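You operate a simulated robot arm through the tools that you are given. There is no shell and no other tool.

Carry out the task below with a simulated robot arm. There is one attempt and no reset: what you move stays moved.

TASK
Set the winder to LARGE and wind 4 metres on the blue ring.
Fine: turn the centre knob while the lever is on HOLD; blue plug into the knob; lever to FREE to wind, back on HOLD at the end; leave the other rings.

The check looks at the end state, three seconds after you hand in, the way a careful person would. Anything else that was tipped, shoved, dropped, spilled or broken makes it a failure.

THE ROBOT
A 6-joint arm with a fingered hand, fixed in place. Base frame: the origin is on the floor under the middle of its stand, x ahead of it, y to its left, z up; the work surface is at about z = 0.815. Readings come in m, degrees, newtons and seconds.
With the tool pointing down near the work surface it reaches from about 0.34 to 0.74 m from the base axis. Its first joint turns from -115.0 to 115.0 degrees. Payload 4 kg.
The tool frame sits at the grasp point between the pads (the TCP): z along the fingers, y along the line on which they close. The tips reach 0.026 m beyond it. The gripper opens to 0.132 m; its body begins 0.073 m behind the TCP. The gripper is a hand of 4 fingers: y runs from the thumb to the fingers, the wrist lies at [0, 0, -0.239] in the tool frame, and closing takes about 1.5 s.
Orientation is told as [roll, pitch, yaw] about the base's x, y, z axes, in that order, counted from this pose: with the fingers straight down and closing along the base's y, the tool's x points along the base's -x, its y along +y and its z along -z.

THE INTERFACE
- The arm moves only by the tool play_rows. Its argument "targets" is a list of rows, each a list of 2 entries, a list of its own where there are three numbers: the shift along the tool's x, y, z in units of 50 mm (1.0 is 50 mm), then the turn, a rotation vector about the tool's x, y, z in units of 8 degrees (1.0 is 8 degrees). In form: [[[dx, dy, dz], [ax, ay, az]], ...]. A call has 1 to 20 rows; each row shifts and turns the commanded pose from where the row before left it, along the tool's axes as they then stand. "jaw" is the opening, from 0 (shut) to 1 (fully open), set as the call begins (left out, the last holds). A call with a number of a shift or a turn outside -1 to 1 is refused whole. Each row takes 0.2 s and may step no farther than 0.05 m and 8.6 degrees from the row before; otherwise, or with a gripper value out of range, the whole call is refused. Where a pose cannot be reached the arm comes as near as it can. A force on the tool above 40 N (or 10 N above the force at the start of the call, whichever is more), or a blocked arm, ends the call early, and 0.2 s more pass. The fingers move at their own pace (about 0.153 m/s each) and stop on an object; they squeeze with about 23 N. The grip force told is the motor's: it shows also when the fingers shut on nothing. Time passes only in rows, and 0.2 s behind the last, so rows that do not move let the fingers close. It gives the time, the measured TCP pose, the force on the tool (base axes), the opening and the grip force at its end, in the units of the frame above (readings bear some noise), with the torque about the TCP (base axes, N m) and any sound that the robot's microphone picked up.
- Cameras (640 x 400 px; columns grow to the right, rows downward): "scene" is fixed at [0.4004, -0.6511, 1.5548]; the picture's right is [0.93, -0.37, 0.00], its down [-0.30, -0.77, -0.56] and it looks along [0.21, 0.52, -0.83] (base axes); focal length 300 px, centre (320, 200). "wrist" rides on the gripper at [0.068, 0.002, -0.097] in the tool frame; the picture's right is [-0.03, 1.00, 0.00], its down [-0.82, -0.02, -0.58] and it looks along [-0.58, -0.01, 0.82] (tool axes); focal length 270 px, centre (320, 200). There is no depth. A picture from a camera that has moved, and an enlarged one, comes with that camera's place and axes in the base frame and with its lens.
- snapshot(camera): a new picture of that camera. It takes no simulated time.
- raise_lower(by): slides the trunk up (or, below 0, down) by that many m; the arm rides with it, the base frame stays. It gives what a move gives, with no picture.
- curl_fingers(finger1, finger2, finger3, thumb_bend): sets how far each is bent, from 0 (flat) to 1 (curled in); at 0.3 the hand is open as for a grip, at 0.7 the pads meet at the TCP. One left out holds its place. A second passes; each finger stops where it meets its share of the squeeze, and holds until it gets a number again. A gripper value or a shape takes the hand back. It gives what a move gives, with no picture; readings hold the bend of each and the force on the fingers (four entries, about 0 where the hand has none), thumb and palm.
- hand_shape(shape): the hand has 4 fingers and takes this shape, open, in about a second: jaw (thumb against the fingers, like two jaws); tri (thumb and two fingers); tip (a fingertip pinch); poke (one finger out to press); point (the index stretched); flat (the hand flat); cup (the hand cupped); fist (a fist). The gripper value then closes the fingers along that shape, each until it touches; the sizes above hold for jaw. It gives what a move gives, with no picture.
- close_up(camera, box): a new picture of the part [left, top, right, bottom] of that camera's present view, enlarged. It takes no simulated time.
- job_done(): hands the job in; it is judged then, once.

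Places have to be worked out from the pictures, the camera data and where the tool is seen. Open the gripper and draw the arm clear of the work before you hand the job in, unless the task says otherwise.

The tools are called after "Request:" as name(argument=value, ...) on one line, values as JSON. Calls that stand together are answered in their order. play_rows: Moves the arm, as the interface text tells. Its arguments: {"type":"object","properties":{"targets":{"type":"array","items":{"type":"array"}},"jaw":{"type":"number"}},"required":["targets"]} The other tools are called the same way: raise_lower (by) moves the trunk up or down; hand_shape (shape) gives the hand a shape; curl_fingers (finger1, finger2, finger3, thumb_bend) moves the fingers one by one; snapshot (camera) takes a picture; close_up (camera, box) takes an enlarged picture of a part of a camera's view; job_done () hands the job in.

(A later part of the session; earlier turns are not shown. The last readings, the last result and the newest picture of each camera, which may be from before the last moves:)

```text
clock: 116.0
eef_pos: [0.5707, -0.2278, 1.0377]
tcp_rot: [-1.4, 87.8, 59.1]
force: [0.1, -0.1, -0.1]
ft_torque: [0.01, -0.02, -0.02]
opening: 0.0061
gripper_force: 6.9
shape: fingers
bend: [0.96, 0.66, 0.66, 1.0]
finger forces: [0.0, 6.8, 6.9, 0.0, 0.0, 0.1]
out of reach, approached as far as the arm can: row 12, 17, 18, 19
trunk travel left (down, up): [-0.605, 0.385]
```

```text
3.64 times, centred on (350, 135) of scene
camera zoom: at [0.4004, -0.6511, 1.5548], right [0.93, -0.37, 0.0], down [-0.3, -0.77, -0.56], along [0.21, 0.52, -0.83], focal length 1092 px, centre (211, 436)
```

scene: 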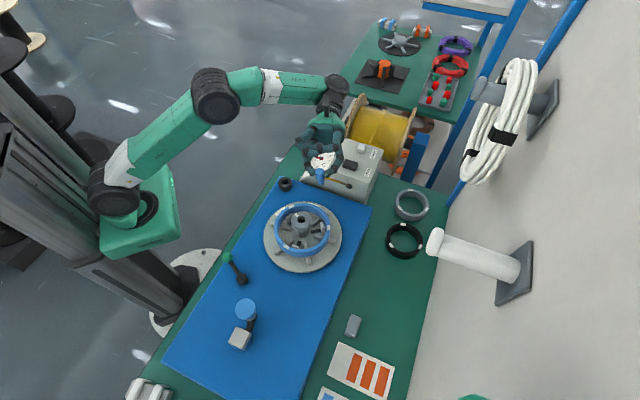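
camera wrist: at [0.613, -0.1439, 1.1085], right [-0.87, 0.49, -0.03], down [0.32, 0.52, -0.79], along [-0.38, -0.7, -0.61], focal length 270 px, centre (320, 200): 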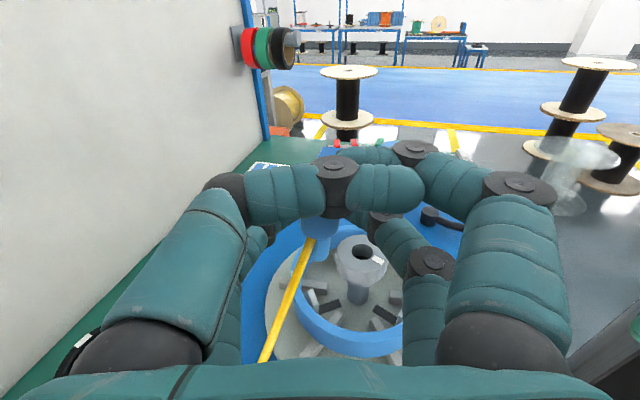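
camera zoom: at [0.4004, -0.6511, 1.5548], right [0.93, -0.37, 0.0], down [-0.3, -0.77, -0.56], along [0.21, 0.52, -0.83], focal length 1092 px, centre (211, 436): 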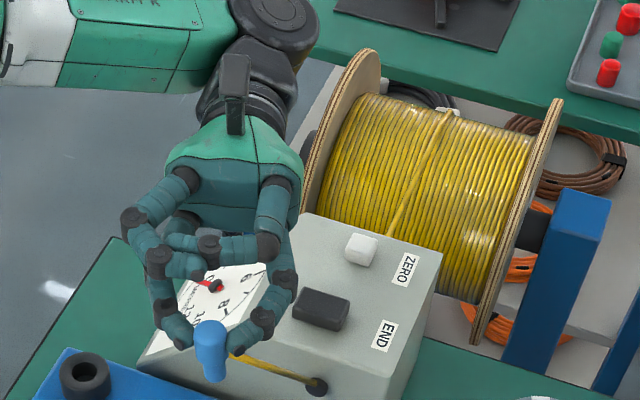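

The pin now points down, held by fingers 2 and 3. I unfold finger 1 and thumb (they are above everything now) to clear the camera's view.

Request:
curl_fingers(finger1=0.15, thumb_bend=0.15)

Request:
snapshot(camera="wrist")

Request:
close_up(camera="wrist", box=[220, 160, 440, 320])

Request:
close_up(camera="scene", box=[320, 140, 380, 200])

```text
clock: 117.0
eef_pos: [0.5693, -0.2279, 1.0368]
tcp_rot: [-1.3, 87.9, 59.4]
force: [-0.3, 0.0, 0.4]
ft_torque: [-0.02, 0.02, 0.02]
opening: 0.1634
gripper_force: 6.9
shape: fingers
bend: [0.15, 0.66, 0.66, 0.15]
finger forces: [0.1, 6.9, 7.0, 0.1, 0.0, 0.0]
trunk travel left (down, up): [-0.605, 0.385]
```

```text
taken
camera wrist: at [0.613, -0.1438, 1.1087], right [-0.87, 0.49, -0.03], down [0.32, 0.52, -0.79], along [-0.38, -0.7, -0.61], focal length 270 px, centre (320, 200)
```

wrist: 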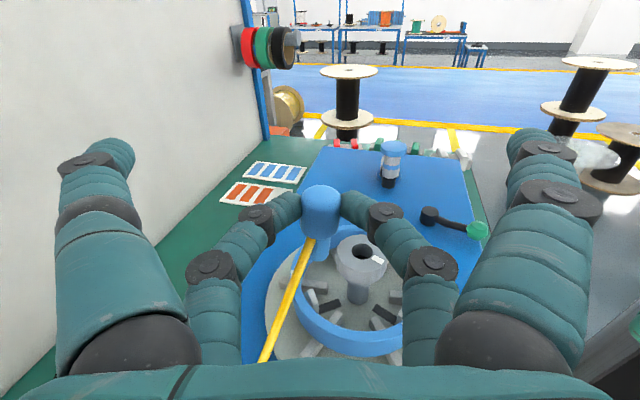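

```text
2.50 times, centred on (330, 240) of wrist
camera zoom: at [0.613, -0.1438, 1.1087], right [-0.87, 0.49, -0.03], down [0.32, 0.52, -0.79], along [-0.38, -0.7, -0.61], focal length 676 px, centre (295, 100)
```

zoom: 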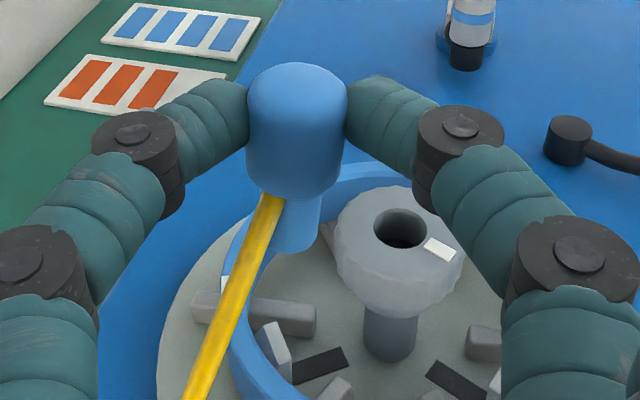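

```text
6.67 times, centred on (350, 170) of scene
camera zoom: at [0.4004, -0.6511, 1.5548], right [0.93, -0.37, 0.0], down [-0.3, -0.77, -0.56], along [0.21, 0.52, -0.83], focal length 2002 px, centre (120, 400)
```

zoom: 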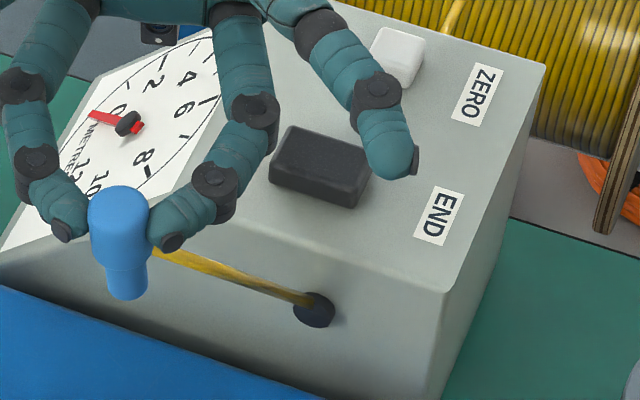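

The view is clear and the plug is close to vertical. I carry it over the knob hole and lower until the pin tip is about 15 mm above it.

Request:
play_rows(targets=[[[0.018, 0.203, 0.329], [0, 0, 0]], [[0.018, 0.203, 0.329], [0, 0, 0]], [[0.018, 0.203, 0.329], [0, 0, 0]], [[0.018, 0.203, 0.329], [0, 0, 0]], [[-0.4, 0, 0.017], [0, 0, 0]], [[-0.4, 0, 0.017], [0, 0, 0]], [[0, 0, 0], [0, 0, 0]]])

Request:
close_up(camera="wrist", box=[220, 160, 440, 320])

Request:
close_up(camera="scene", box=[265, 160, 345, 240])

Request:
snapshot(camera="scene")

```text
clock: 118.6
eef_pos: [0.5015, -0.2632, 0.9982]
tcp_rot: [-0.8, 88.0, 59.3]
force: [0.6, -0.8, -0.6]
ft_torque: [0.0, 0.02, -0.03]
opening: 0.1633
gripper_force: 6.6
shape: fingers
bend: [0.15, 0.66, 0.66, 0.15]
finger forces: [0.1, 6.9, 6.8, 0.0, 0.1, 0.0]
trunk travel left (down, up): [-0.605, 0.385]
```

```text
2.50 times, centred on (330, 240) of wrist
camera zoom: at [0.546, -0.1807, 1.07], right [-0.87, 0.5, -0.03], down [0.32, 0.51, -0.8], along [-0.38, -0.7, -0.61], focal length 676 px, centre (295, 100)
```

zoom: 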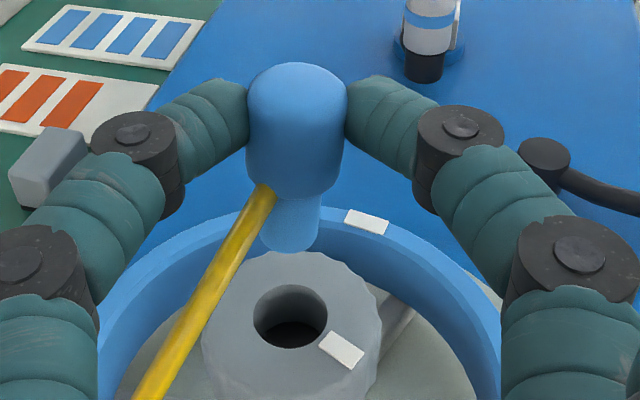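

```text
5.00 times, centred on (305, 200) of scene
camera zoom: at [0.4004, -0.6511, 1.5548], right [0.93, -0.37, 0.0], down [-0.3, -0.77, -0.56], along [0.21, 0.52, -0.83], focal length 1502 px, centre (395, 200)
```

zoom: 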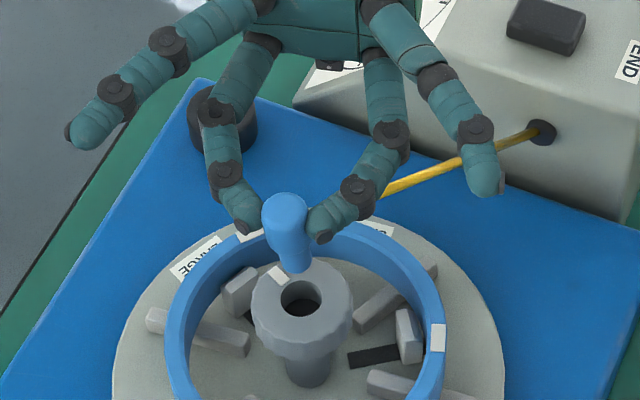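

```text
taken
```

scene: 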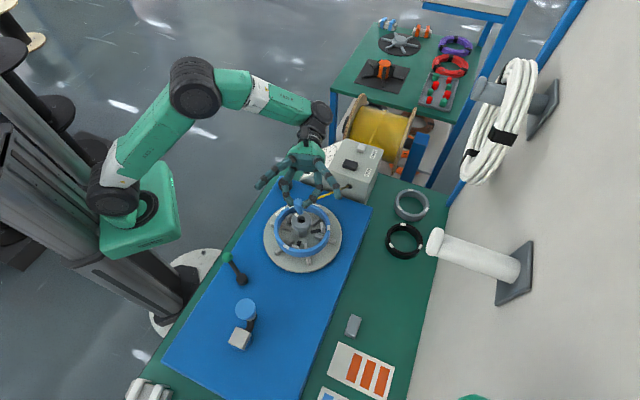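

The pin is about 2.7 mm too far forward and otherwise aligned. I correct that and lower 26 mm to just above the hole for a final check.

Request:
play_rows(targets=[[[-0.13, -0.014, -0.05], [0, 0, 0]], [[-0.13, 0, 0.005], [0, 0, 0]], [[-0.13, 0, 0.005], [0, 0, 0]], [[-0.13, 0, 0.005], [0, 0, 0]], [[0, 0, 0], [0, 0, 0]]])

Request:
close_up(camera="wrist", box=[260, 170, 380, 260])

Request:
close_up(camera="scene", box=[275, 180, 335, 240])

```text
clock: 119.8
eef_pos: [0.5026, -0.2615, 0.9733]
tcp_rot: [-0.6, 87.9, 59.4]
force: [-0.6, -0.2, -0.6]
ft_torque: [0.04, 0.03, 0.01]
opening: 0.1633
gripper_force: 7.1
shape: fingers
bend: [0.15, 0.66, 0.66, 0.15]
finger forces: [0.1, 6.9, 6.9, 0.0, 0.0, 0.0]
trunk travel left (down, up): [-0.605, 0.385]
```

```text
4.44 times, centred on (320, 215) of wrist
camera zoom: at [0.5471, -0.1787, 1.0443], right [-0.87, 0.5, -0.03], down [0.32, 0.51, -0.8], along [-0.38, -0.7, -0.61], focal length 1201 px, centre (320, 133)
```

zoom: 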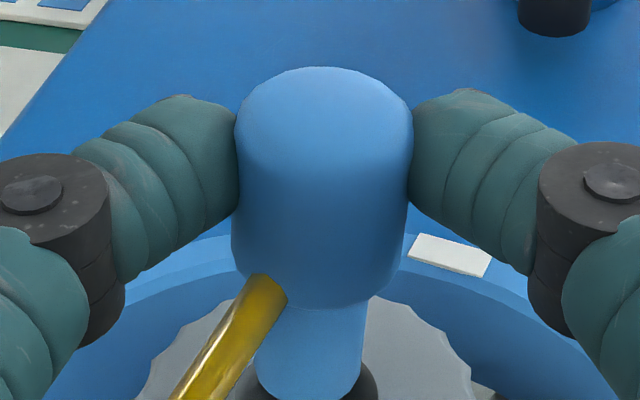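

```text
6.67 times, centred on (305, 210) of scene
camera zoom: at [0.4004, -0.6511, 1.5548], right [0.93, -0.37, 0.0], down [-0.3, -0.77, -0.56], along [0.21, 0.52, -0.83], focal length 2002 px, centre (420, 133)
```

zoom: 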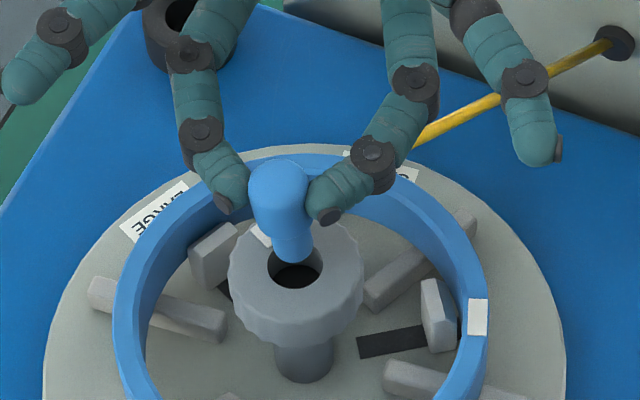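

The pin tip is right at the hole mouth. I lower 12 mm in small steps and watch for contact force.

Request:
play_rows(targets=[[[-0.08, 0, 0.003], [0, 0, 0]], [[-0.08, 0, 0.003], [0, 0, 0]], [[-0.08, 0, 0.003], [0, 0, 0]], [[0, 0, 0], [0, 0, 0]]])

Request:
close_up(camera="wrist", box=[260, 170, 380, 260])

Request:
close_up(camera="scene", box=[275, 180, 335, 240])

```text
clock: 120.8
eef_pos: [0.5027, -0.2613, 0.9613]
tcp_rot: [-1.2, 88.0, 59.0]
force: [0.5, 0.6, 0.1]
ft_torque: [0.01, -0.02, 0.03]
opening: 0.1636
gripper_force: 6.5
shape: fingers
bend: [0.15, 0.66, 0.66, 0.15]
finger forces: [0.0, 6.9, 7.0, 0.0, 0.0, 0.1]
trunk travel left (down, up): [-0.605, 0.385]
```

```text
4.44 times, centred on (320, 215) of wrist
camera zoom: at [0.5473, -0.1786, 1.0323], right [-0.87, 0.5, -0.03], down [0.32, 0.51, -0.8], along [-0.38, -0.7, -0.61], focal length 1201 px, centre (320, 133)
```

zoom: 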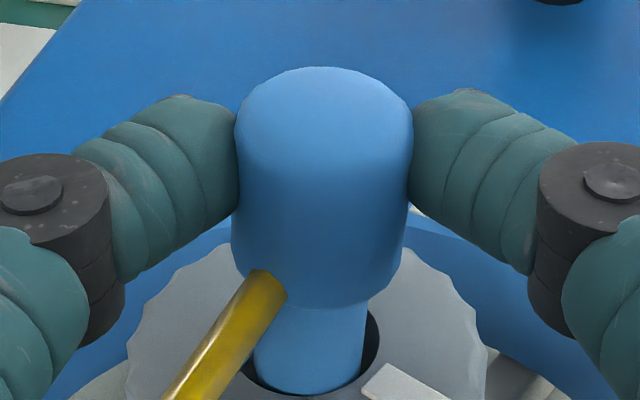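

```text
6.67 times, centred on (305, 210) of scene
camera zoom: at [0.4004, -0.6511, 1.5548], right [0.93, -0.37, 0.0], down [-0.3, -0.77, -0.56], along [0.21, 0.52, -0.83], focal length 2002 px, centre (420, 133)
```

zoom: 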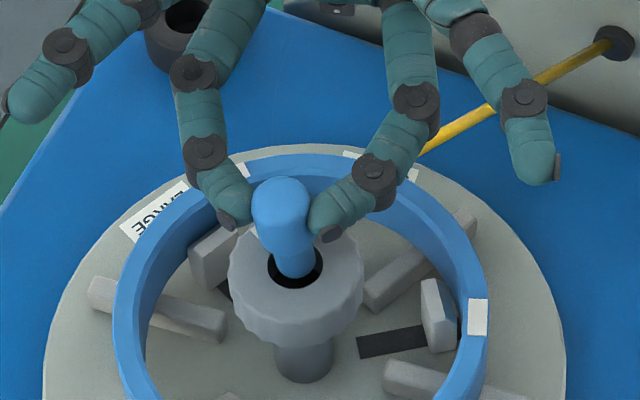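

The pin has entered the hole with no contact force. I continue down to seat it.

Request:
play_rows(targets=[[[-0.1, 0, 0.003], [0, 0, 0]], [[-0.1, 0, 0.003], [0, 0, 0]], [[-0.08, 0, 0.003], [0, 0, 0]], [[0, 0, 0], [0, 0, 0]]])

Request:
close_up(camera="wrist", box=[260, 170, 380, 260])

Request:
close_up(camera="scene", box=[275, 180, 335, 240])

```text
clock: 121.8
eef_pos: [0.5025, -0.2609, 0.9485]
tcp_rot: [-1.6, 88.0, 58.5]
force: [-0.1, -0.3, 3.6]
ft_torque: [-0.03, 0.02, 0.05]
opening: 0.1638
gripper_force: 7.0
shape: fingers
bend: [0.15, 0.66, 0.66, 0.15]
finger forces: [0.0, 6.7, 7.3, 0.0, 0.0, 0.0]
trunk travel left (down, up): [-0.605, 0.385]
```

```text
4.44 times, centred on (320, 215) of wrist
camera zoom: at [0.5475, -0.1782, 1.0184], right [-0.87, 0.5, -0.03], down [0.32, 0.51, -0.8], along [-0.38, -0.7, -0.6], focal length 1201 px, centre (320, 133)
```

zoom: 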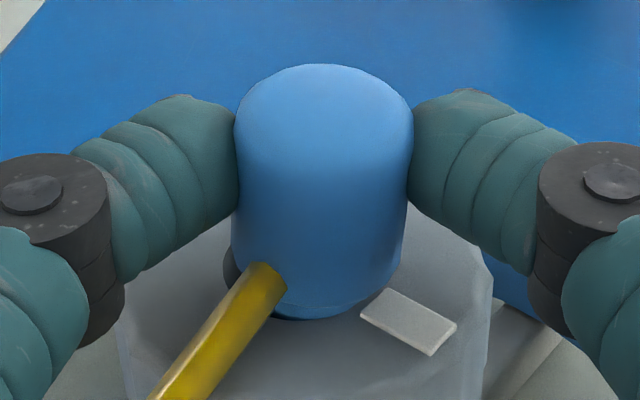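

```text
6.67 times, centred on (305, 210) of scene
camera zoom: at [0.4004, -0.6511, 1.5548], right [0.93, -0.37, 0.0], down [-0.3, -0.77, -0.56], along [0.21, 0.52, -0.83], focal length 2002 px, centre (420, 133)
```

zoom: 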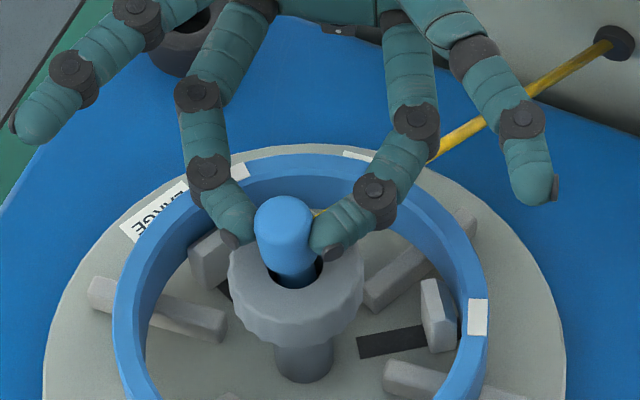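

The shoulder has reached the rim (3.6 N). I press down another few millimetres to see whether it seats deeper.

Request:
play_rows(targets=[[[-0.06, 0, -0.02], [0, 0, 0]], [[-0.06, 0, 0], [0, 0, 0]], [[0, 0, 0], [0, 0, 0]]])

Request:
close_up(camera="wrist", box=[260, 170, 380, 260])

Request:
close_up(camera="scene", box=[275, 180, 335, 240])

```text
clock: 122.6
eef_pos: [0.5036, -0.2607, 0.9416]
tcp_rot: [-2.7, 88.1, 57.4]
force: [1.7, -3.5, 9.8]
ft_torque: [-0.27, 0.08, 0.04]
opening: 0.1632
gripper_force: 7.3
shape: fingers
bend: [0.15, 0.66, 0.65, 0.15]
finger forces: [0.0, 5.9, 8.2, 0.0, 0.0, 0.0]
trunk travel left (down, up): [-0.605, 0.385]
```

```text
4.44 times, centred on (320, 215) of wrist
camera zoom: at [0.5479, -0.1769, 1.0125], right [-0.87, 0.5, -0.03], down [0.32, 0.51, -0.8], along [-0.38, -0.7, -0.61], focal length 1201 px, centre (320, 133)
```

zoom: 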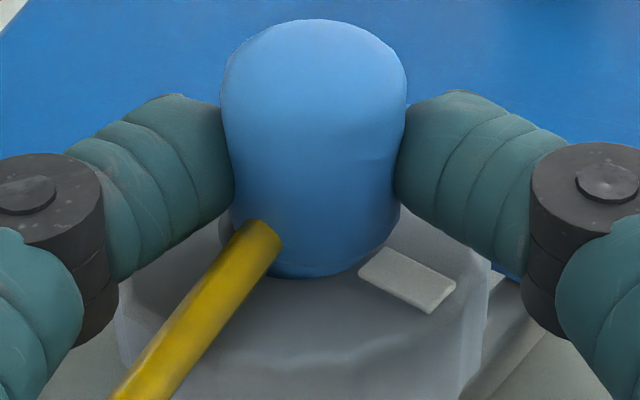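

```text
6.67 times, centred on (305, 210) of scene
camera zoom: at [0.4004, -0.6511, 1.5548], right [0.93, -0.37, 0.0], down [-0.3, -0.77, -0.56], along [0.21, 0.52, -0.83], focal length 2002 px, centre (420, 133)
```

zoom: 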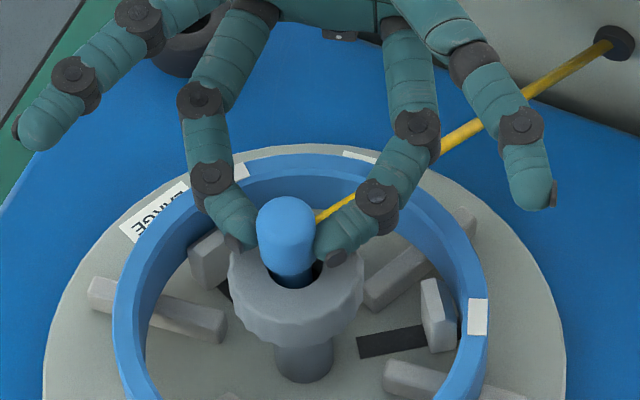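

The shoulder sits on the rim, with the cap about 3 mm off-centre toward tool +y. I nudge it −3 mm in y and +1.5 mm in z, then press lightly again.

Request:
play_rows(targets=[[[0.03, -0.03, 0.015], [0, 0, 0]], [[0, -0.03, 0.015], [0, 0, 0]], [[0, -0.015, 0.01], [0, 0, 0]], [[-0.04, 0, 0], [0, 0, 0]], [[-0.04, 0, 0], [0, 0, 0]], [[0, 0, 0], [0, 0, 0]]])

Request:
close_up(camera="wrist", box=[260, 170, 380, 260])

Request:
close_up(camera="scene", box=[275, 180, 335, 240])

```text
clock: 124.0
eef_pos: [0.5062, -0.2642, 0.9396]
tcp_rot: [-3.5, 88.0, 56.5]
force: [1.4, 0.2, 11.2]
ft_torque: [-0.17, 0.09, -0.01]
opening: 0.1636
gripper_force: 7.4
shape: fingers
bend: [0.15, 0.66, 0.66, 0.15]
finger forces: [0.0, 6.8, 8.2, 0.0, 0.0, 0.0]
trunk travel left (down, up): [-0.605, 0.385]
```

```text
4.44 times, centred on (320, 215) of wrist
camera zoom: at [0.5501, -0.181, 1.0107], right [-0.87, 0.5, -0.03], down [0.32, 0.51, -0.8], along [-0.38, -0.7, -0.6], focal length 1201 px, centre (320, 133)
```

zoom: 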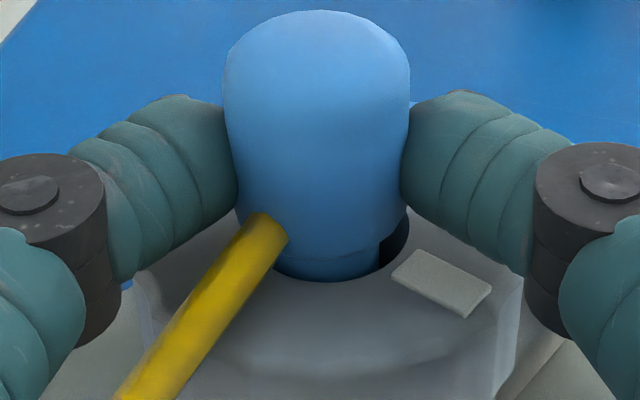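

```text
6.67 times, centred on (305, 210) of scene
camera zoom: at [0.4004, -0.6511, 1.5548], right [0.93, -0.37, 0.0], down [-0.3, -0.77, -0.56], along [0.21, 0.52, -0.83], focal length 2002 px, centre (420, 133)
```

zoom: 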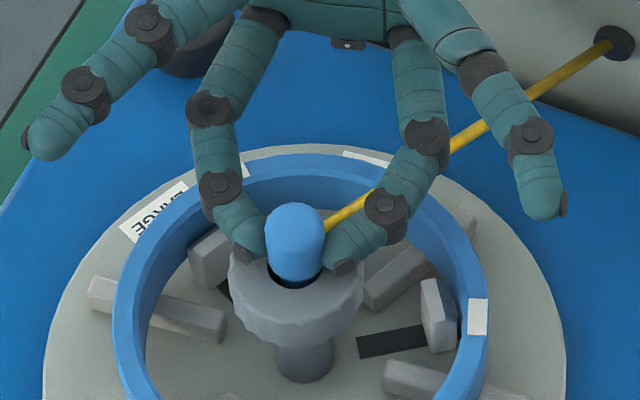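

Slightly overshot the other way. I move back 1.3 mm and then release, watching whether the plug stays in.

Request:
play_rows(targets=[[[0.04, 0.026, 0], [0, 0, 0]], [[0, 0, 0], [0, 0, 0]]])

Request:
curl_fingers(finger2=0.5, finger3=0.5)

Request:
close_up(camera="wrist", box=[260, 170, 380, 260])

Request:
close_up(camera="scene", box=[275, 180, 335, 240])

```text
clock: 124.6
eef_pos: [0.5048, -0.2639, 0.9392]
tcp_rot: [0.3, 88.0, 60.5]
force: [1.1, -1.1, 3.7]
ft_torque: [-0.08, -0.02, 0.01]
opening: 0.1634
gripper_force: 7.0
shape: fingers
bend: [0.15, 0.67, 0.66, 0.15]
finger forces: [0.0, 6.9, 8.0, 0.1, 0.0, 0.1]
trunk travel left (down, up): [-0.605, 0.385]
```

```text
clock: 125.6
eef_pos: [0.5058, -0.2625, 0.9397]
tcp_rot: [-1.1, 87.9, 59.2]
force: [-0.2, 1.6, -0.7]
ft_torque: [0.0, 0.04, 0.01]
opening: 0.1634
gripper_force: 0.0
shape: fingers
bend: [0.15, 0.5, 0.5, 0.15]
finger forces: [0.0, 0.1, 0.0, 0.0, 0.0, 0.0]
trunk travel left (down, up): [-0.605, 0.385]
```

```text
4.44 times, centred on (320, 215) of wrist
camera zoom: at [0.5495, -0.1805, 1.0119], right [-0.87, 0.5, -0.03], down [0.32, 0.51, -0.8], along [-0.38, -0.7, -0.61], focal length 1201 px, centre (320, 133)
```

zoom: 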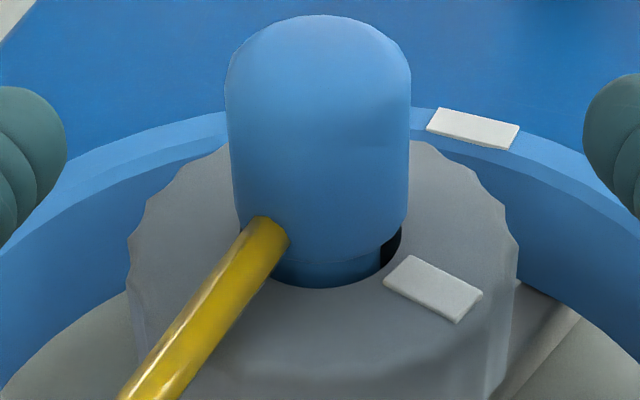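

```text
6.67 times, centred on (305, 210) of scene
camera zoom: at [0.4004, -0.6511, 1.5548], right [0.93, -0.37, 0.0], down [-0.3, -0.77, -0.56], along [0.21, 0.52, -0.83], focal length 2002 px, centre (420, 133)
```

zoom: 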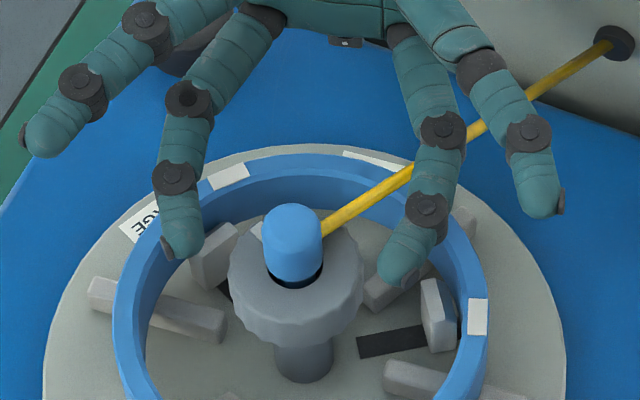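

The plug stands in the knob's hole on its own. I move straight up, leaving it untouched, and inspect it from above.

Request:
play_rows(targets=[[[0.2, 0, 0], [0, 0, 0]], [[0.4, 0, 0], [0, 0, 0]], [[0.7, 0, 0], [0, 0, 0]], [[0.7, 0, 0], [0, 0, 0]], [[0, 0, 0], [0, 0, 0]]])

Request:
close_up(camera="scene", box=[260, 170, 370, 260])

Request:
snapshot(camera="wrist")

```text
clock: 126.8
eef_pos: [0.5021, -0.2676, 1.0401]
tcp_rot: [-0.6, 88.0, 59.4]
force: [-0.1, 0.4, 0.4]
ft_torque: [0.0, 0.0, -0.01]
opening: 0.1636
gripper_force: 0.0
shape: fingers
bend: [0.15, 0.5, 0.5, 0.15]
finger forces: [0.1, 0.0, 0.0, 0.0, 0.1, 0.1]
trunk travel left (down, up): [-0.605, 0.385]
```

```text
4.44 times, centred on (315, 215) of scene
camera zoom: at [0.4004, -0.6511, 1.5548], right [0.93, -0.37, 0.0], down [-0.3, -0.77, -0.56], along [0.21, 0.52, -0.83], focal length 1335 px, centre (342, 133)
```

zoom: 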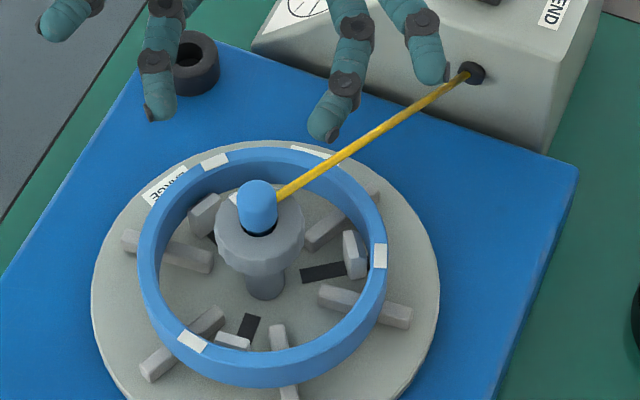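

```text
taken
camera wrist: at [0.5466, -0.1846, 1.1124], right [-0.87, 0.5, -0.03], down [0.32, 0.51, -0.8], along [-0.38, -0.7, -0.61], focal length 270 px, centre (320, 200)
```

wrist: 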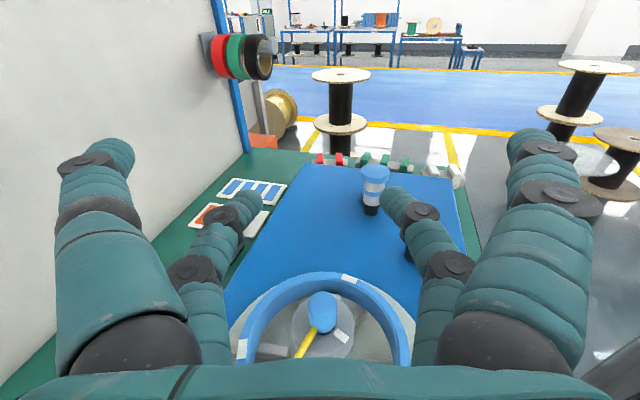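

Plug and wire are in place. I swing the hand back to vertical to check the knob mark and the plug's seating from above.

Request:
play_rows(targets=[[[0.4, 0, 0], [0, 0, 0]], [[0, 0, 0], [0, -1, 0]], [[0, 0, 0], [0, -1, 0]], [[0, 0, 0], [0, -1, 0]], [[0, 0, 0], [0, -1, 0]], [[0, 0, 0], [0, -1, 0]], [[0, 0, 0], [0, -1, 0]], [[0, 0, 0], [0, -1, 0]], [[0, 0, 0], [0, -1, 0]], [[0, 0, 0], [0, -1, 0]], [[0, 0, 0], [0, -1, 0]], [[0, 0, 0], [0, -1, 0]], [[0, 0, 0], [0, 0, 1]], [[0, 0, 0], [0, 0, 1]], [[0, 0, 0], [0, 0, 1]], [[0, 0, 0], [0, 0, 1]], [[0, 0, 0], [0, 0, 0]]])

Request:
snapshot(camera="wrist")

Request:
close_up(camera="wrist", box=[220, 20, 420, 180])

```text
clock: 130.4
eef_pos: [0.5193, -0.2007, 1.0413]
tcp_rot: [-0.1, 0.0, 28.0]
force: [-0.7, 0.8, -0.4]
ft_torque: [0.0, -0.04, 0.03]
opening: 0.1636
gripper_force: 0.0
shape: fingers
bend: [0.15, 0.5, 0.5, 0.15]
finger forces: [0.2, 0.1, 0.0, 0.0, 0.0, 0.0]
out of reach, approached as far as the arm can: row 10, 11, 12
trunk travel left (down, up): [-0.605, 0.385]
```

```text
taken
camera wrist: at [0.4571, -0.2303, 1.1383], right [-0.45, 0.89, 0.0], down [0.73, 0.37, 0.58], along [0.52, 0.26, -0.82], focal length 270 px, centre (320, 200)
```

wrist: 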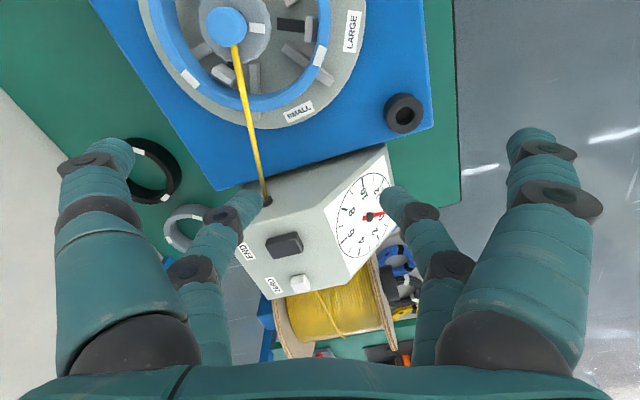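

```text
2.50 times, centred on (320, 100) of wrist
camera zoom: at [0.4571, -0.2303, 1.1383], right [-0.45, 0.89, 0.0], down [0.73, 0.37, 0.58], along [0.52, 0.26, -0.82], focal length 676 px, centre (320, 450)
```

zoom: 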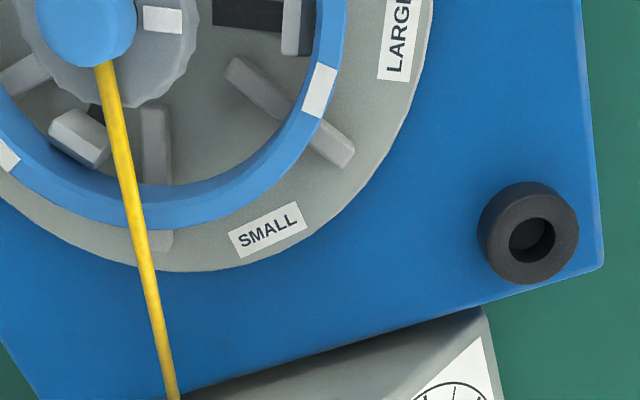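

The mark still points at LARGE and the plug is seated. Next is the lever: I move over its green ball with yaw −74° (aligned with its rod) and a half-open jaw.

Request:
play_rows(targets=[[[0.946, 0.146, 0], [0, 0, 0]], [[0.946, 0.146, 0], [0, 0, 0]], [[0.946, 0.146, 0], [0, 0, 0]], [[0.946, 0.146, 0], [0, 0, 0]], [[0.946, 0.146, 0], [0, 0, 0]], [[0, 0, 0], [0, 0, 0.981]], [[0, 0, 0], [0, 0, 0.981]], [[0, 0, 0], [0, 0, 0.981]], [[0, 0, 0], [0, 0, 0.981]], [[0, 0, 0], [0, 0, 0.981]], [[0, 0, 0], [0, 0, 0.981]], [[0, 0, 0], [0, 0, 0.981]], [[0, 0, 0], [0, 0, 0.981]], [[0, 0, 0], [0, 0, 0.981]], [[0, 0, 0], [0, 0, 0.981]], [[0, 0, 0], [0, 0, 0.981]], [[0, 0, 0], [0, 0, 0.981]], [[0, 0, 0], [0, 0, 0.981]], [[0, 0, 0], [0, 0, 0]]], jaw=0.6)

Request:
snapshot(camera="wrist")

Request:
snapshot(camera="scene")

```text
clock: 134.4
eef_pos: [0.2943, -0.279, 1.0421]
tcp_rot: [0.0, -0.1, -73.9]
force: [-0.4, -0.5, 0.2]
ft_torque: [-0.02, -0.01, -0.04]
opening: 0.0797
gripper_force: 0.0
shape: tip
bend: [0.71, 0.71, 0.71, 0.7]
finger forces: [0.1, 0.0, 0.0, 0.1, 0.0, 0.0]
trunk travel left (down, up): [-0.605, 0.385]
```

```text
taken
camera wrist: at [0.2751, -0.2122, 1.1386], right [0.97, 0.25, 0.0], down [0.2, -0.79, 0.58], along [0.14, -0.56, -0.82], focal length 270 px, centre (320, 200)
```

wrist: 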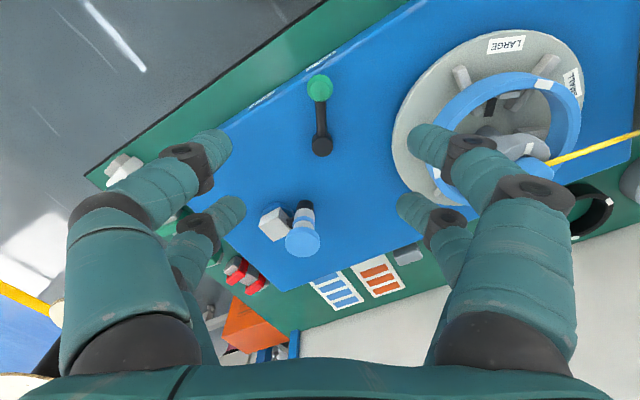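

```text
taken
```

scene: 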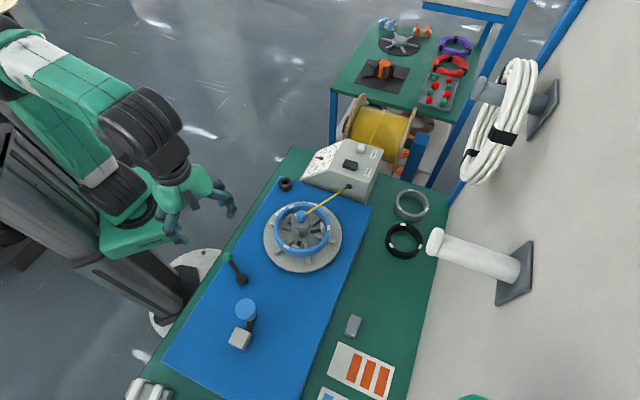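

The ball is exactly under the TCP. I notice two thin white slivers on the board's near edge beside the lever; I zoom in, since they may be its labels.

Request:
close_up(camera="wrist", box=[240, 40, 360, 130])

Request:
close_up(camera="wrist", box=[240, 190, 360, 280])

```text
4.44 times, centred on (300, 85) of wrist
camera zoom: at [0.2751, -0.2122, 1.1386], right [0.97, 0.25, 0.0], down [0.2, -0.79, 0.58], along [0.14, -0.56, -0.82], focal length 1201 px, centre (409, 711)
```

zoom: 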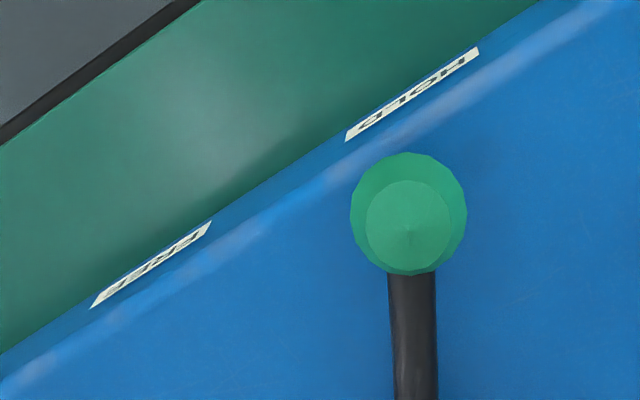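

```text
4.44 times, centred on (300, 235) of wrist
camera zoom: at [0.2751, -0.2122, 1.1386], right [0.97, 0.25, 0.0], down [0.2, -0.79, 0.58], along [0.14, -0.56, -0.82], focal length 1201 px, centre (409, 44)
```

zoom: 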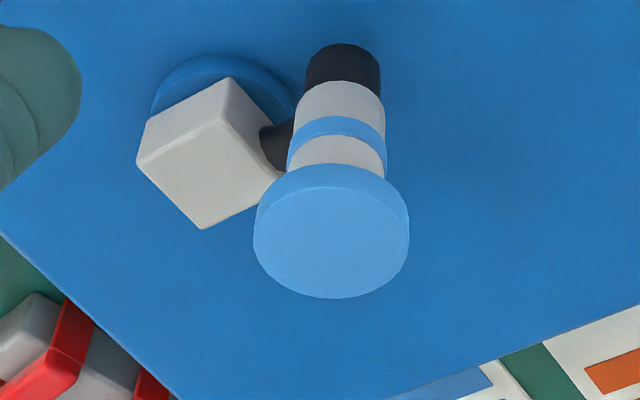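

The labels are on the board's side face: HOLD beside the ball now and FREE about 60° counter-clockwise. I lower over the ball and close the jaw around it.

Request:
play_rows(targets=[[[0, 0, 0.9], [0, 0, 0]], [[0, 0, 0.9], [0, 0, 0]], [[0, 0, 0.9], [0, 0, 0]], [[0, 0, 0.6], [0, 0, 0]], [[0, 0, 0.36], [0, 0, 0]], [[0, 0, 0], [0, 0, 0]]], jaw=0.5)

Request:
play_rows(targets=[[[0, 0, 0], [0, 0, 0]], [[0, 0, 0], [0, 0, 0]], [[0, 0, 0], [0, 0, 0]], [[0, 0, 0], [0, 0, 0]]], jaw=0.2)

Request:
snapshot(camera="wrist")

Request:
close_up(camera="scene", box=[180, 210, 290, 310])

```text
clock: 135.8
eef_pos: [0.2933, -0.2781, 0.8586]
tcp_rot: [0.1, 0.0, -73.9]
force: [0.2, -0.6, 0.4]
ft_torque: [-0.01, 0.0, -0.01]
opening: 0.0664
gripper_force: 0.0
shape: tip
bend: [0.73, 0.73, 0.73, 0.7]
finger forces: [0.0, 0.1, 0.0, 0.0, 0.1, 0.1]
trunk travel left (down, up): [-0.605, 0.385]
```

```text
clock: 136.8
eef_pos: [0.2938, -0.2788, 0.8582]
tcp_rot: [0.0, 0.0, -73.9]
force: [-0.5, 1.0, 1.3]
ft_torque: [0.03, 0.0, 0.0]
opening: 0.0269
gripper_force: 0.1
shape: tip
bend: [0.73, 0.73, 0.73, 0.7]
finger forces: [0.0, 0.0, 0.0, 0.0, 0.0, 0.0]
trunk travel left (down, up): [-0.605, 0.385]
```

```text
taken
camera wrist: at [0.2757, -0.2119, 0.9547], right [0.97, 0.25, 0.0], down [0.21, -0.79, 0.58], along [0.15, -0.56, -0.82], focal length 270 px, centre (320, 200)
```

wrist: 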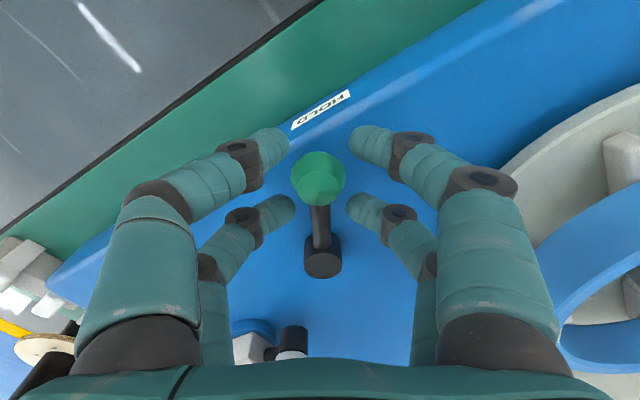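

```text
4.00 times, centred on (235, 260) of scene
camera zoom: at [0.4004, -0.6511, 1.5548], right [0.93, -0.37, 0.0], down [-0.3, -0.77, -0.56], along [0.21, 0.52, -0.83], focal length 1201 px, centre (660, -40)
```

zoom: 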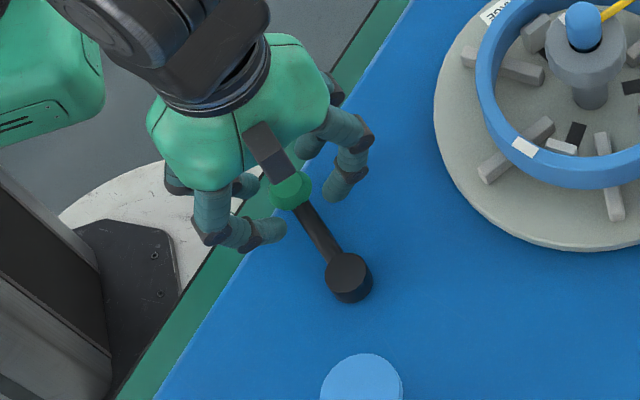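

All four fingertips surround the ball and rod. I close a little more and swing the lever 60° counter-clockwise about its pivot toward FREE.

Request:
play_rows(targets=[[[0, 0, 0], [0, 0, 0]], [[0, 0, 0], [0, 0, 0]], [[-0.0116, -0.1765, 0], [0, 0, -0.9375]], [[-0.0116, -0.1765, 0], [0, 0, -0.9375]], [[-0.0116, -0.1765, 0], [0, 0, -0.9375]], [[-0.0116, -0.1765, 0], [0, 0, -0.9375]], [[-0.0116, -0.1765, 0], [0, 0, -0.9375]], [[-0.0116, -0.1765, 0], [0, 0, -0.9375]], [[-0.0116, -0.1765, 0], [0, 0, -0.9375]], [[-0.0116, -0.1765, 0], [0, 0, -0.9375]], [[0, 0, 0], [0, 0, 0]]], jaw=0.1)

Request:
snapshot(camera="wrist")

Request:
close_up(camera="scene", box=[180, 210, 290, 310])

```text
clock: 139.2
eef_pos: [0.2467, -0.3287, 0.8589]
tcp_rot: [0.1, 0.1, -13.7]
force: [1.3, 0.6, 0.6]
ft_torque: [0.05, -0.02, -0.01]
opening: 0.0134
gripper_force: 0.0
shape: tip
bend: [0.72, 0.72, 0.72, 0.7]
finger forces: [0.2, 0.6, 0.1, 0.0, 0.0, 0.1]
trunk travel left (down, up): [-0.605, 0.385]
```

```text
taken
camera wrist: at [0.1797, -0.3101, 0.9562], right [0.26, 0.96, 0.0], down [0.79, -0.22, 0.58], along [0.56, -0.15, -0.82], focal length 270 px, centre (320, 200)
```

wrist: 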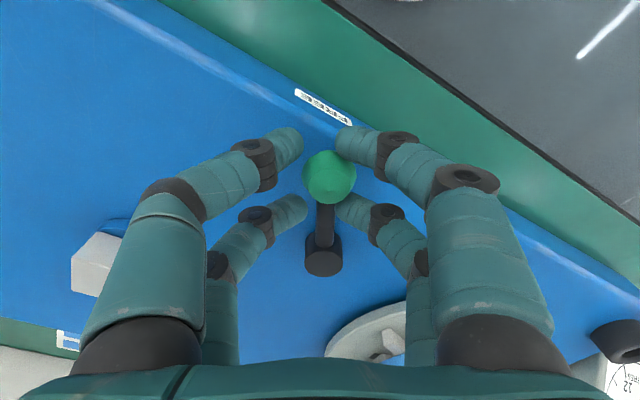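

```text
4.00 times, centred on (235, 260) of scene
camera zoom: at [0.4004, -0.6511, 1.5548], right [0.93, -0.37, 0.0], down [-0.3, -0.77, -0.56], along [0.21, 0.52, -0.83], focal length 1201 px, centre (660, -40)
```

zoom: 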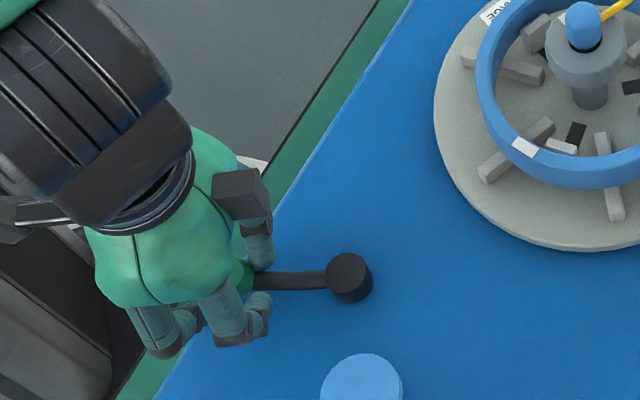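

The lever has swung over to the FREE label. I push a few degrees more to make sure it is against its stop.

Request:
play_rows(targets=[[[-0.006, -0.09, 0], [0, 0, -0.4]], [[-0.003, -0.06, 0], [0, 0, -0.2]], [[0, 0, 0], [0, 0, 0]]])

Request:
close_up(camera="wrist", box=[240, 70, 400, 290])

```text
clock: 140.0
eef_pos: [0.2465, -0.336, 0.8601]
tcp_rot: [0.0, 0.0, -9.1]
force: [2.9, 5.8, 3.3]
ft_torque: [0.16, -0.06, -0.02]
opening: 0.0147
gripper_force: 0.1
shape: tip
bend: [0.71, 0.71, 0.72, 0.7]
finger forces: [2.6, 4.5, 0.1, 0.1, 0.0, 0.1]
trunk travel left (down, up): [-0.605, 0.385]
```

```text
1.82 times, centred on (320, 180) of wrist
camera zoom: at [0.1777, -0.3223, 0.9564], right [0.18, 0.98, 0.0], down [0.8, -0.15, 0.58], along [0.57, -0.11, -0.82], focal length 491 px, centre (320, 236)
```

zoom: 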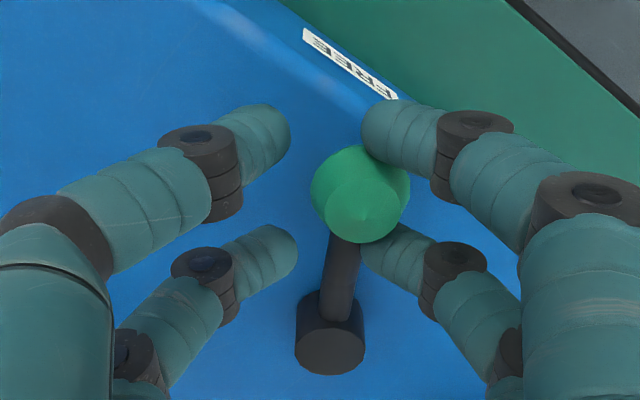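

The fingers now press against the stop and the label beside the ball reads FREE. I open and rise clear.

Request:
play_rows(targets=[[[0, 0.1, 0], [0, 0, 0]], [[0, 0, 0], [0, 0, 0]], [[0, 0, 0], [0, 0, 0]], [[0, 0, -0.8], [0, 0, 0]], [[0, 0, -0.8], [0, 0, 0]], [[0, 0, -0.8], [0, 0, 0]], [[0, 0, 0], [0, 0, 0]]], jaw=0.8)

Request:
snapshot(camera="wrist")

Request:
snapshot(camera="scene")

```text
clock: 141.6
eef_pos: [0.2475, -0.3322, 0.9799]
tcp_rot: [0.0, 0.1, -9.2]
force: [0.2, -0.6, 0.3]
ft_torque: [-0.01, -0.01, 0.0]
opening: 0.1054
gripper_force: 0.1
shape: tip
bend: [0.59, 0.59, 0.59, 0.45]
finger forces: [0.0, 0.0, 0.1, 0.0, 0.0, 0.1]
trunk travel left (down, up): [-0.605, 0.385]
```

```text
taken
camera wrist: at [0.1791, -0.3188, 1.0769], right [0.18, 0.98, 0.0], down [0.8, -0.15, 0.58], along [0.57, -0.11, -0.82], focal length 270 px, centre (320, 200)
```

wrist: 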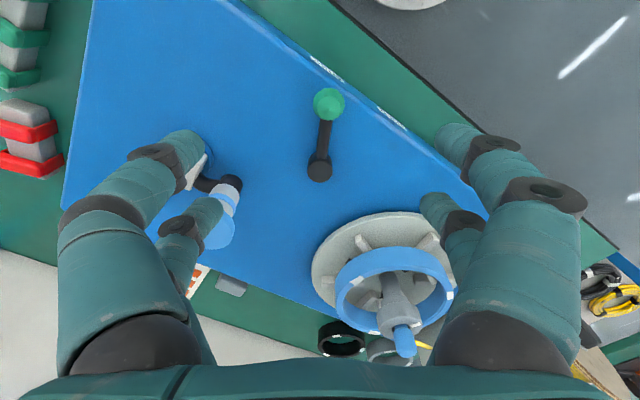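

```text
taken
```

scene: 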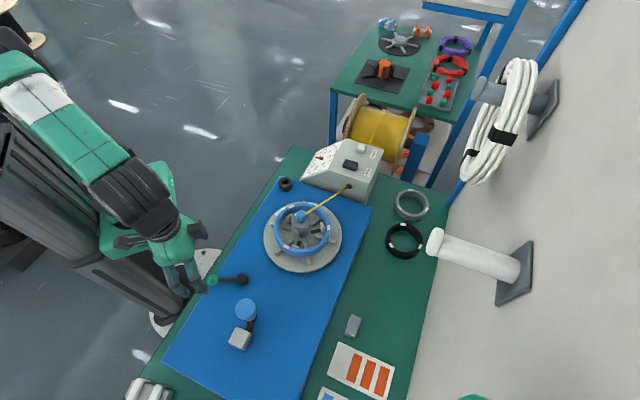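

The lever rests at FREE. Now the crank: I move above its handle, which has a cap at about (0.31, −0.44), to measure it from directly overhead.

Request:
play_rows(targets=[[[0, 0, -0.6], [0, 0, 0]], [[-0.537, -0.627, 0], [0, 0, 0]], [[-0.537, -0.627, 0], [0, 0, 0]], [[-0.537, -0.627, 0], [0, 0, 0]], [[0, 0, 0], [0, 0, 0]]], jaw=1)

Request:
snapshot(camera="wrist")

Request:
close_up(camera="wrist", box=[240, 60, 400, 180])

Request:
close_up(camera="wrist", box=[400, 180, 620, 330])

```text
clock: 142.8
eef_pos: [0.3117, -0.4341, 1.0103]
tcp_rot: [0.1, 0.0, -9.1]
force: [0.1, -0.1, -0.4]
ft_torque: [0.03, 0.05, 0.03]
opening: 0.1321
gripper_force: 0.1
shape: tip
bend: [0.3, 0.3, 0.3, 0.3]
finger forces: [0.0, 0.0, 0.1, 0.0, 0.0, 0.1]
trunk travel left (down, up): [-0.605, 0.385]
```

```text
taken
camera wrist: at [0.2431, -0.4218, 1.1072], right [0.18, 0.98, 0.0], down [0.8, -0.15, 0.58], along [0.57, -0.11, -0.82], focal length 270 px, centre (320, 200)
```

wrist: 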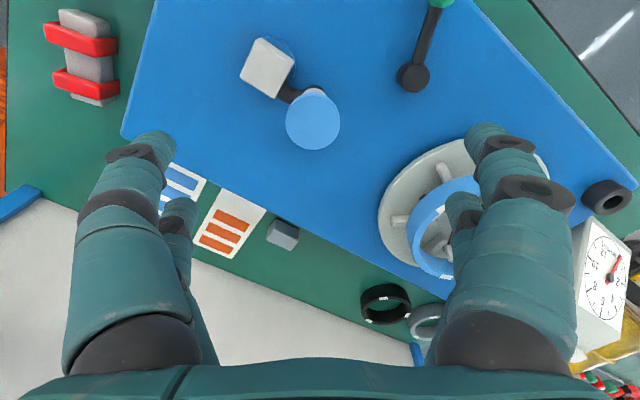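

```text
3.33 times, centred on (320, 120) of wrist
camera zoom: at [0.2431, -0.4218, 1.1072], right [0.18, 0.98, 0.0], down [0.8, -0.15, 0.58], along [0.57, -0.11, -0.82], focal length 901 px, centre (320, 467)
```

zoom: 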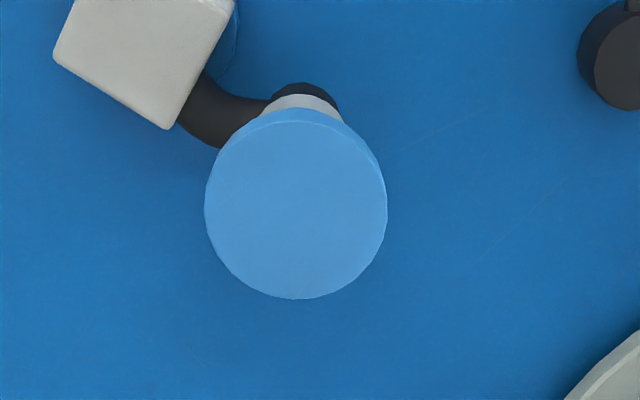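

```text
2.67 times, centred on (510, 255) of wrist
camera zoom: at [0.2431, -0.4218, 1.1072], right [0.18, 0.98, 0.0], down [0.8, -0.15, 0.58], along [0.57, -0.11, -0.82], focal length 721 px, centre (-187, 53)
```

zoom: 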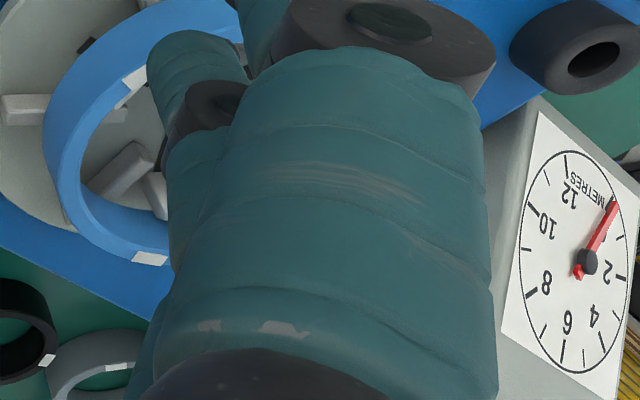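

The dial reads 0 and stays visible from here. The handle is at about (0.3125, −0.4395), top z 0.90, with the hub under the cube at about (0.279, −0.474), so the crank radius is about 48 mm. I lower around the handle and close on its body below the cap.

Request:
play_rows(targets=[[[-0.034, -0.104, 0.6], [0, 0, 0]], [[0, 0, 0.6], [0, 0, 0]], [[0, 0, 0.6], [0, 0, 0]], [[0, 0, 0.68], [0, 0, 0]], [[0, 0, 0], [0, 0, 0]]], jaw=0.9)

Request:
play_rows(targets=[[[0, 0, 0], [0, 0, 0]], [[0, 0, 0], [0, 0, 0]], [[0, 0, 0], [0, 0, 0]], [[0, 0, 0], [0, 0, 0]], [[0, 0, 0], [0, 0, 0]], [[0, 0, 0], [0, 0, 0]], [[0, 0, 0], [0, 0, 0]]], jaw=0.1)

Request:
snapshot(camera="wrist")

Request:
close_up(camera="scene", box=[190, 250, 300, 370])

```text
clock: 144.0
eef_pos: [0.3132, -0.4409, 0.8845]
tcp_rot: [0.0, 0.0, -9.1]
force: [0.0, -0.7, 0.2]
ft_torque: [0.02, 0.02, -0.02]
opening: 0.119
gripper_force: 0.1
shape: tip
bend: [0.48, 0.48, 0.48, 0.32]
finger forces: [0.0, 0.0, 0.1, 0.0, 0.1, 0.1]
trunk travel left (down, up): [-0.605, 0.385]
```

```text
clock: 145.6
eef_pos: [0.312, -0.4413, 0.8846]
tcp_rot: [0.0, 0.1, -9.1]
force: [0.2, -0.2, 0.5]
ft_torque: [0.0, -0.02, 0.01]
opening: 0.0137
gripper_force: 0.0
shape: tip
bend: [0.72, 0.72, 0.72, 0.7]
finger forces: [0.0, 0.0, 0.0, 0.1, 0.0, 0.0]
trunk travel left (down, up): [-0.605, 0.385]
```

```text
taken
camera wrist: at [0.2444, -0.4273, 0.9809], right [0.18, 0.98, 0.0], down [0.8, -0.15, 0.58], along [0.57, -0.11, -0.82], focal length 270 px, centre (320, 200)
```

wrist: 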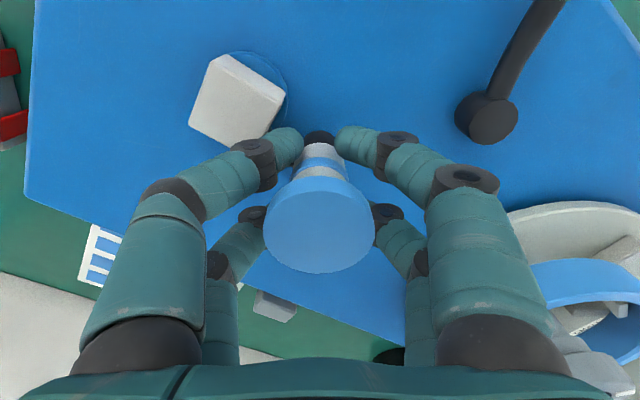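

```text
3.33 times, centred on (245, 310) of scene
camera zoom: at [0.4004, -0.6511, 1.5548], right [0.93, -0.37, 0.0], down [-0.3, -0.77, -0.56], along [0.21, 0.52, -0.83], focal length 1001 px, centre (570, -167)
```

zoom: 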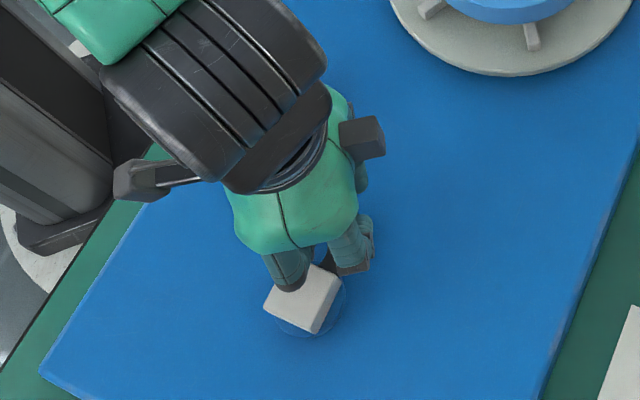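

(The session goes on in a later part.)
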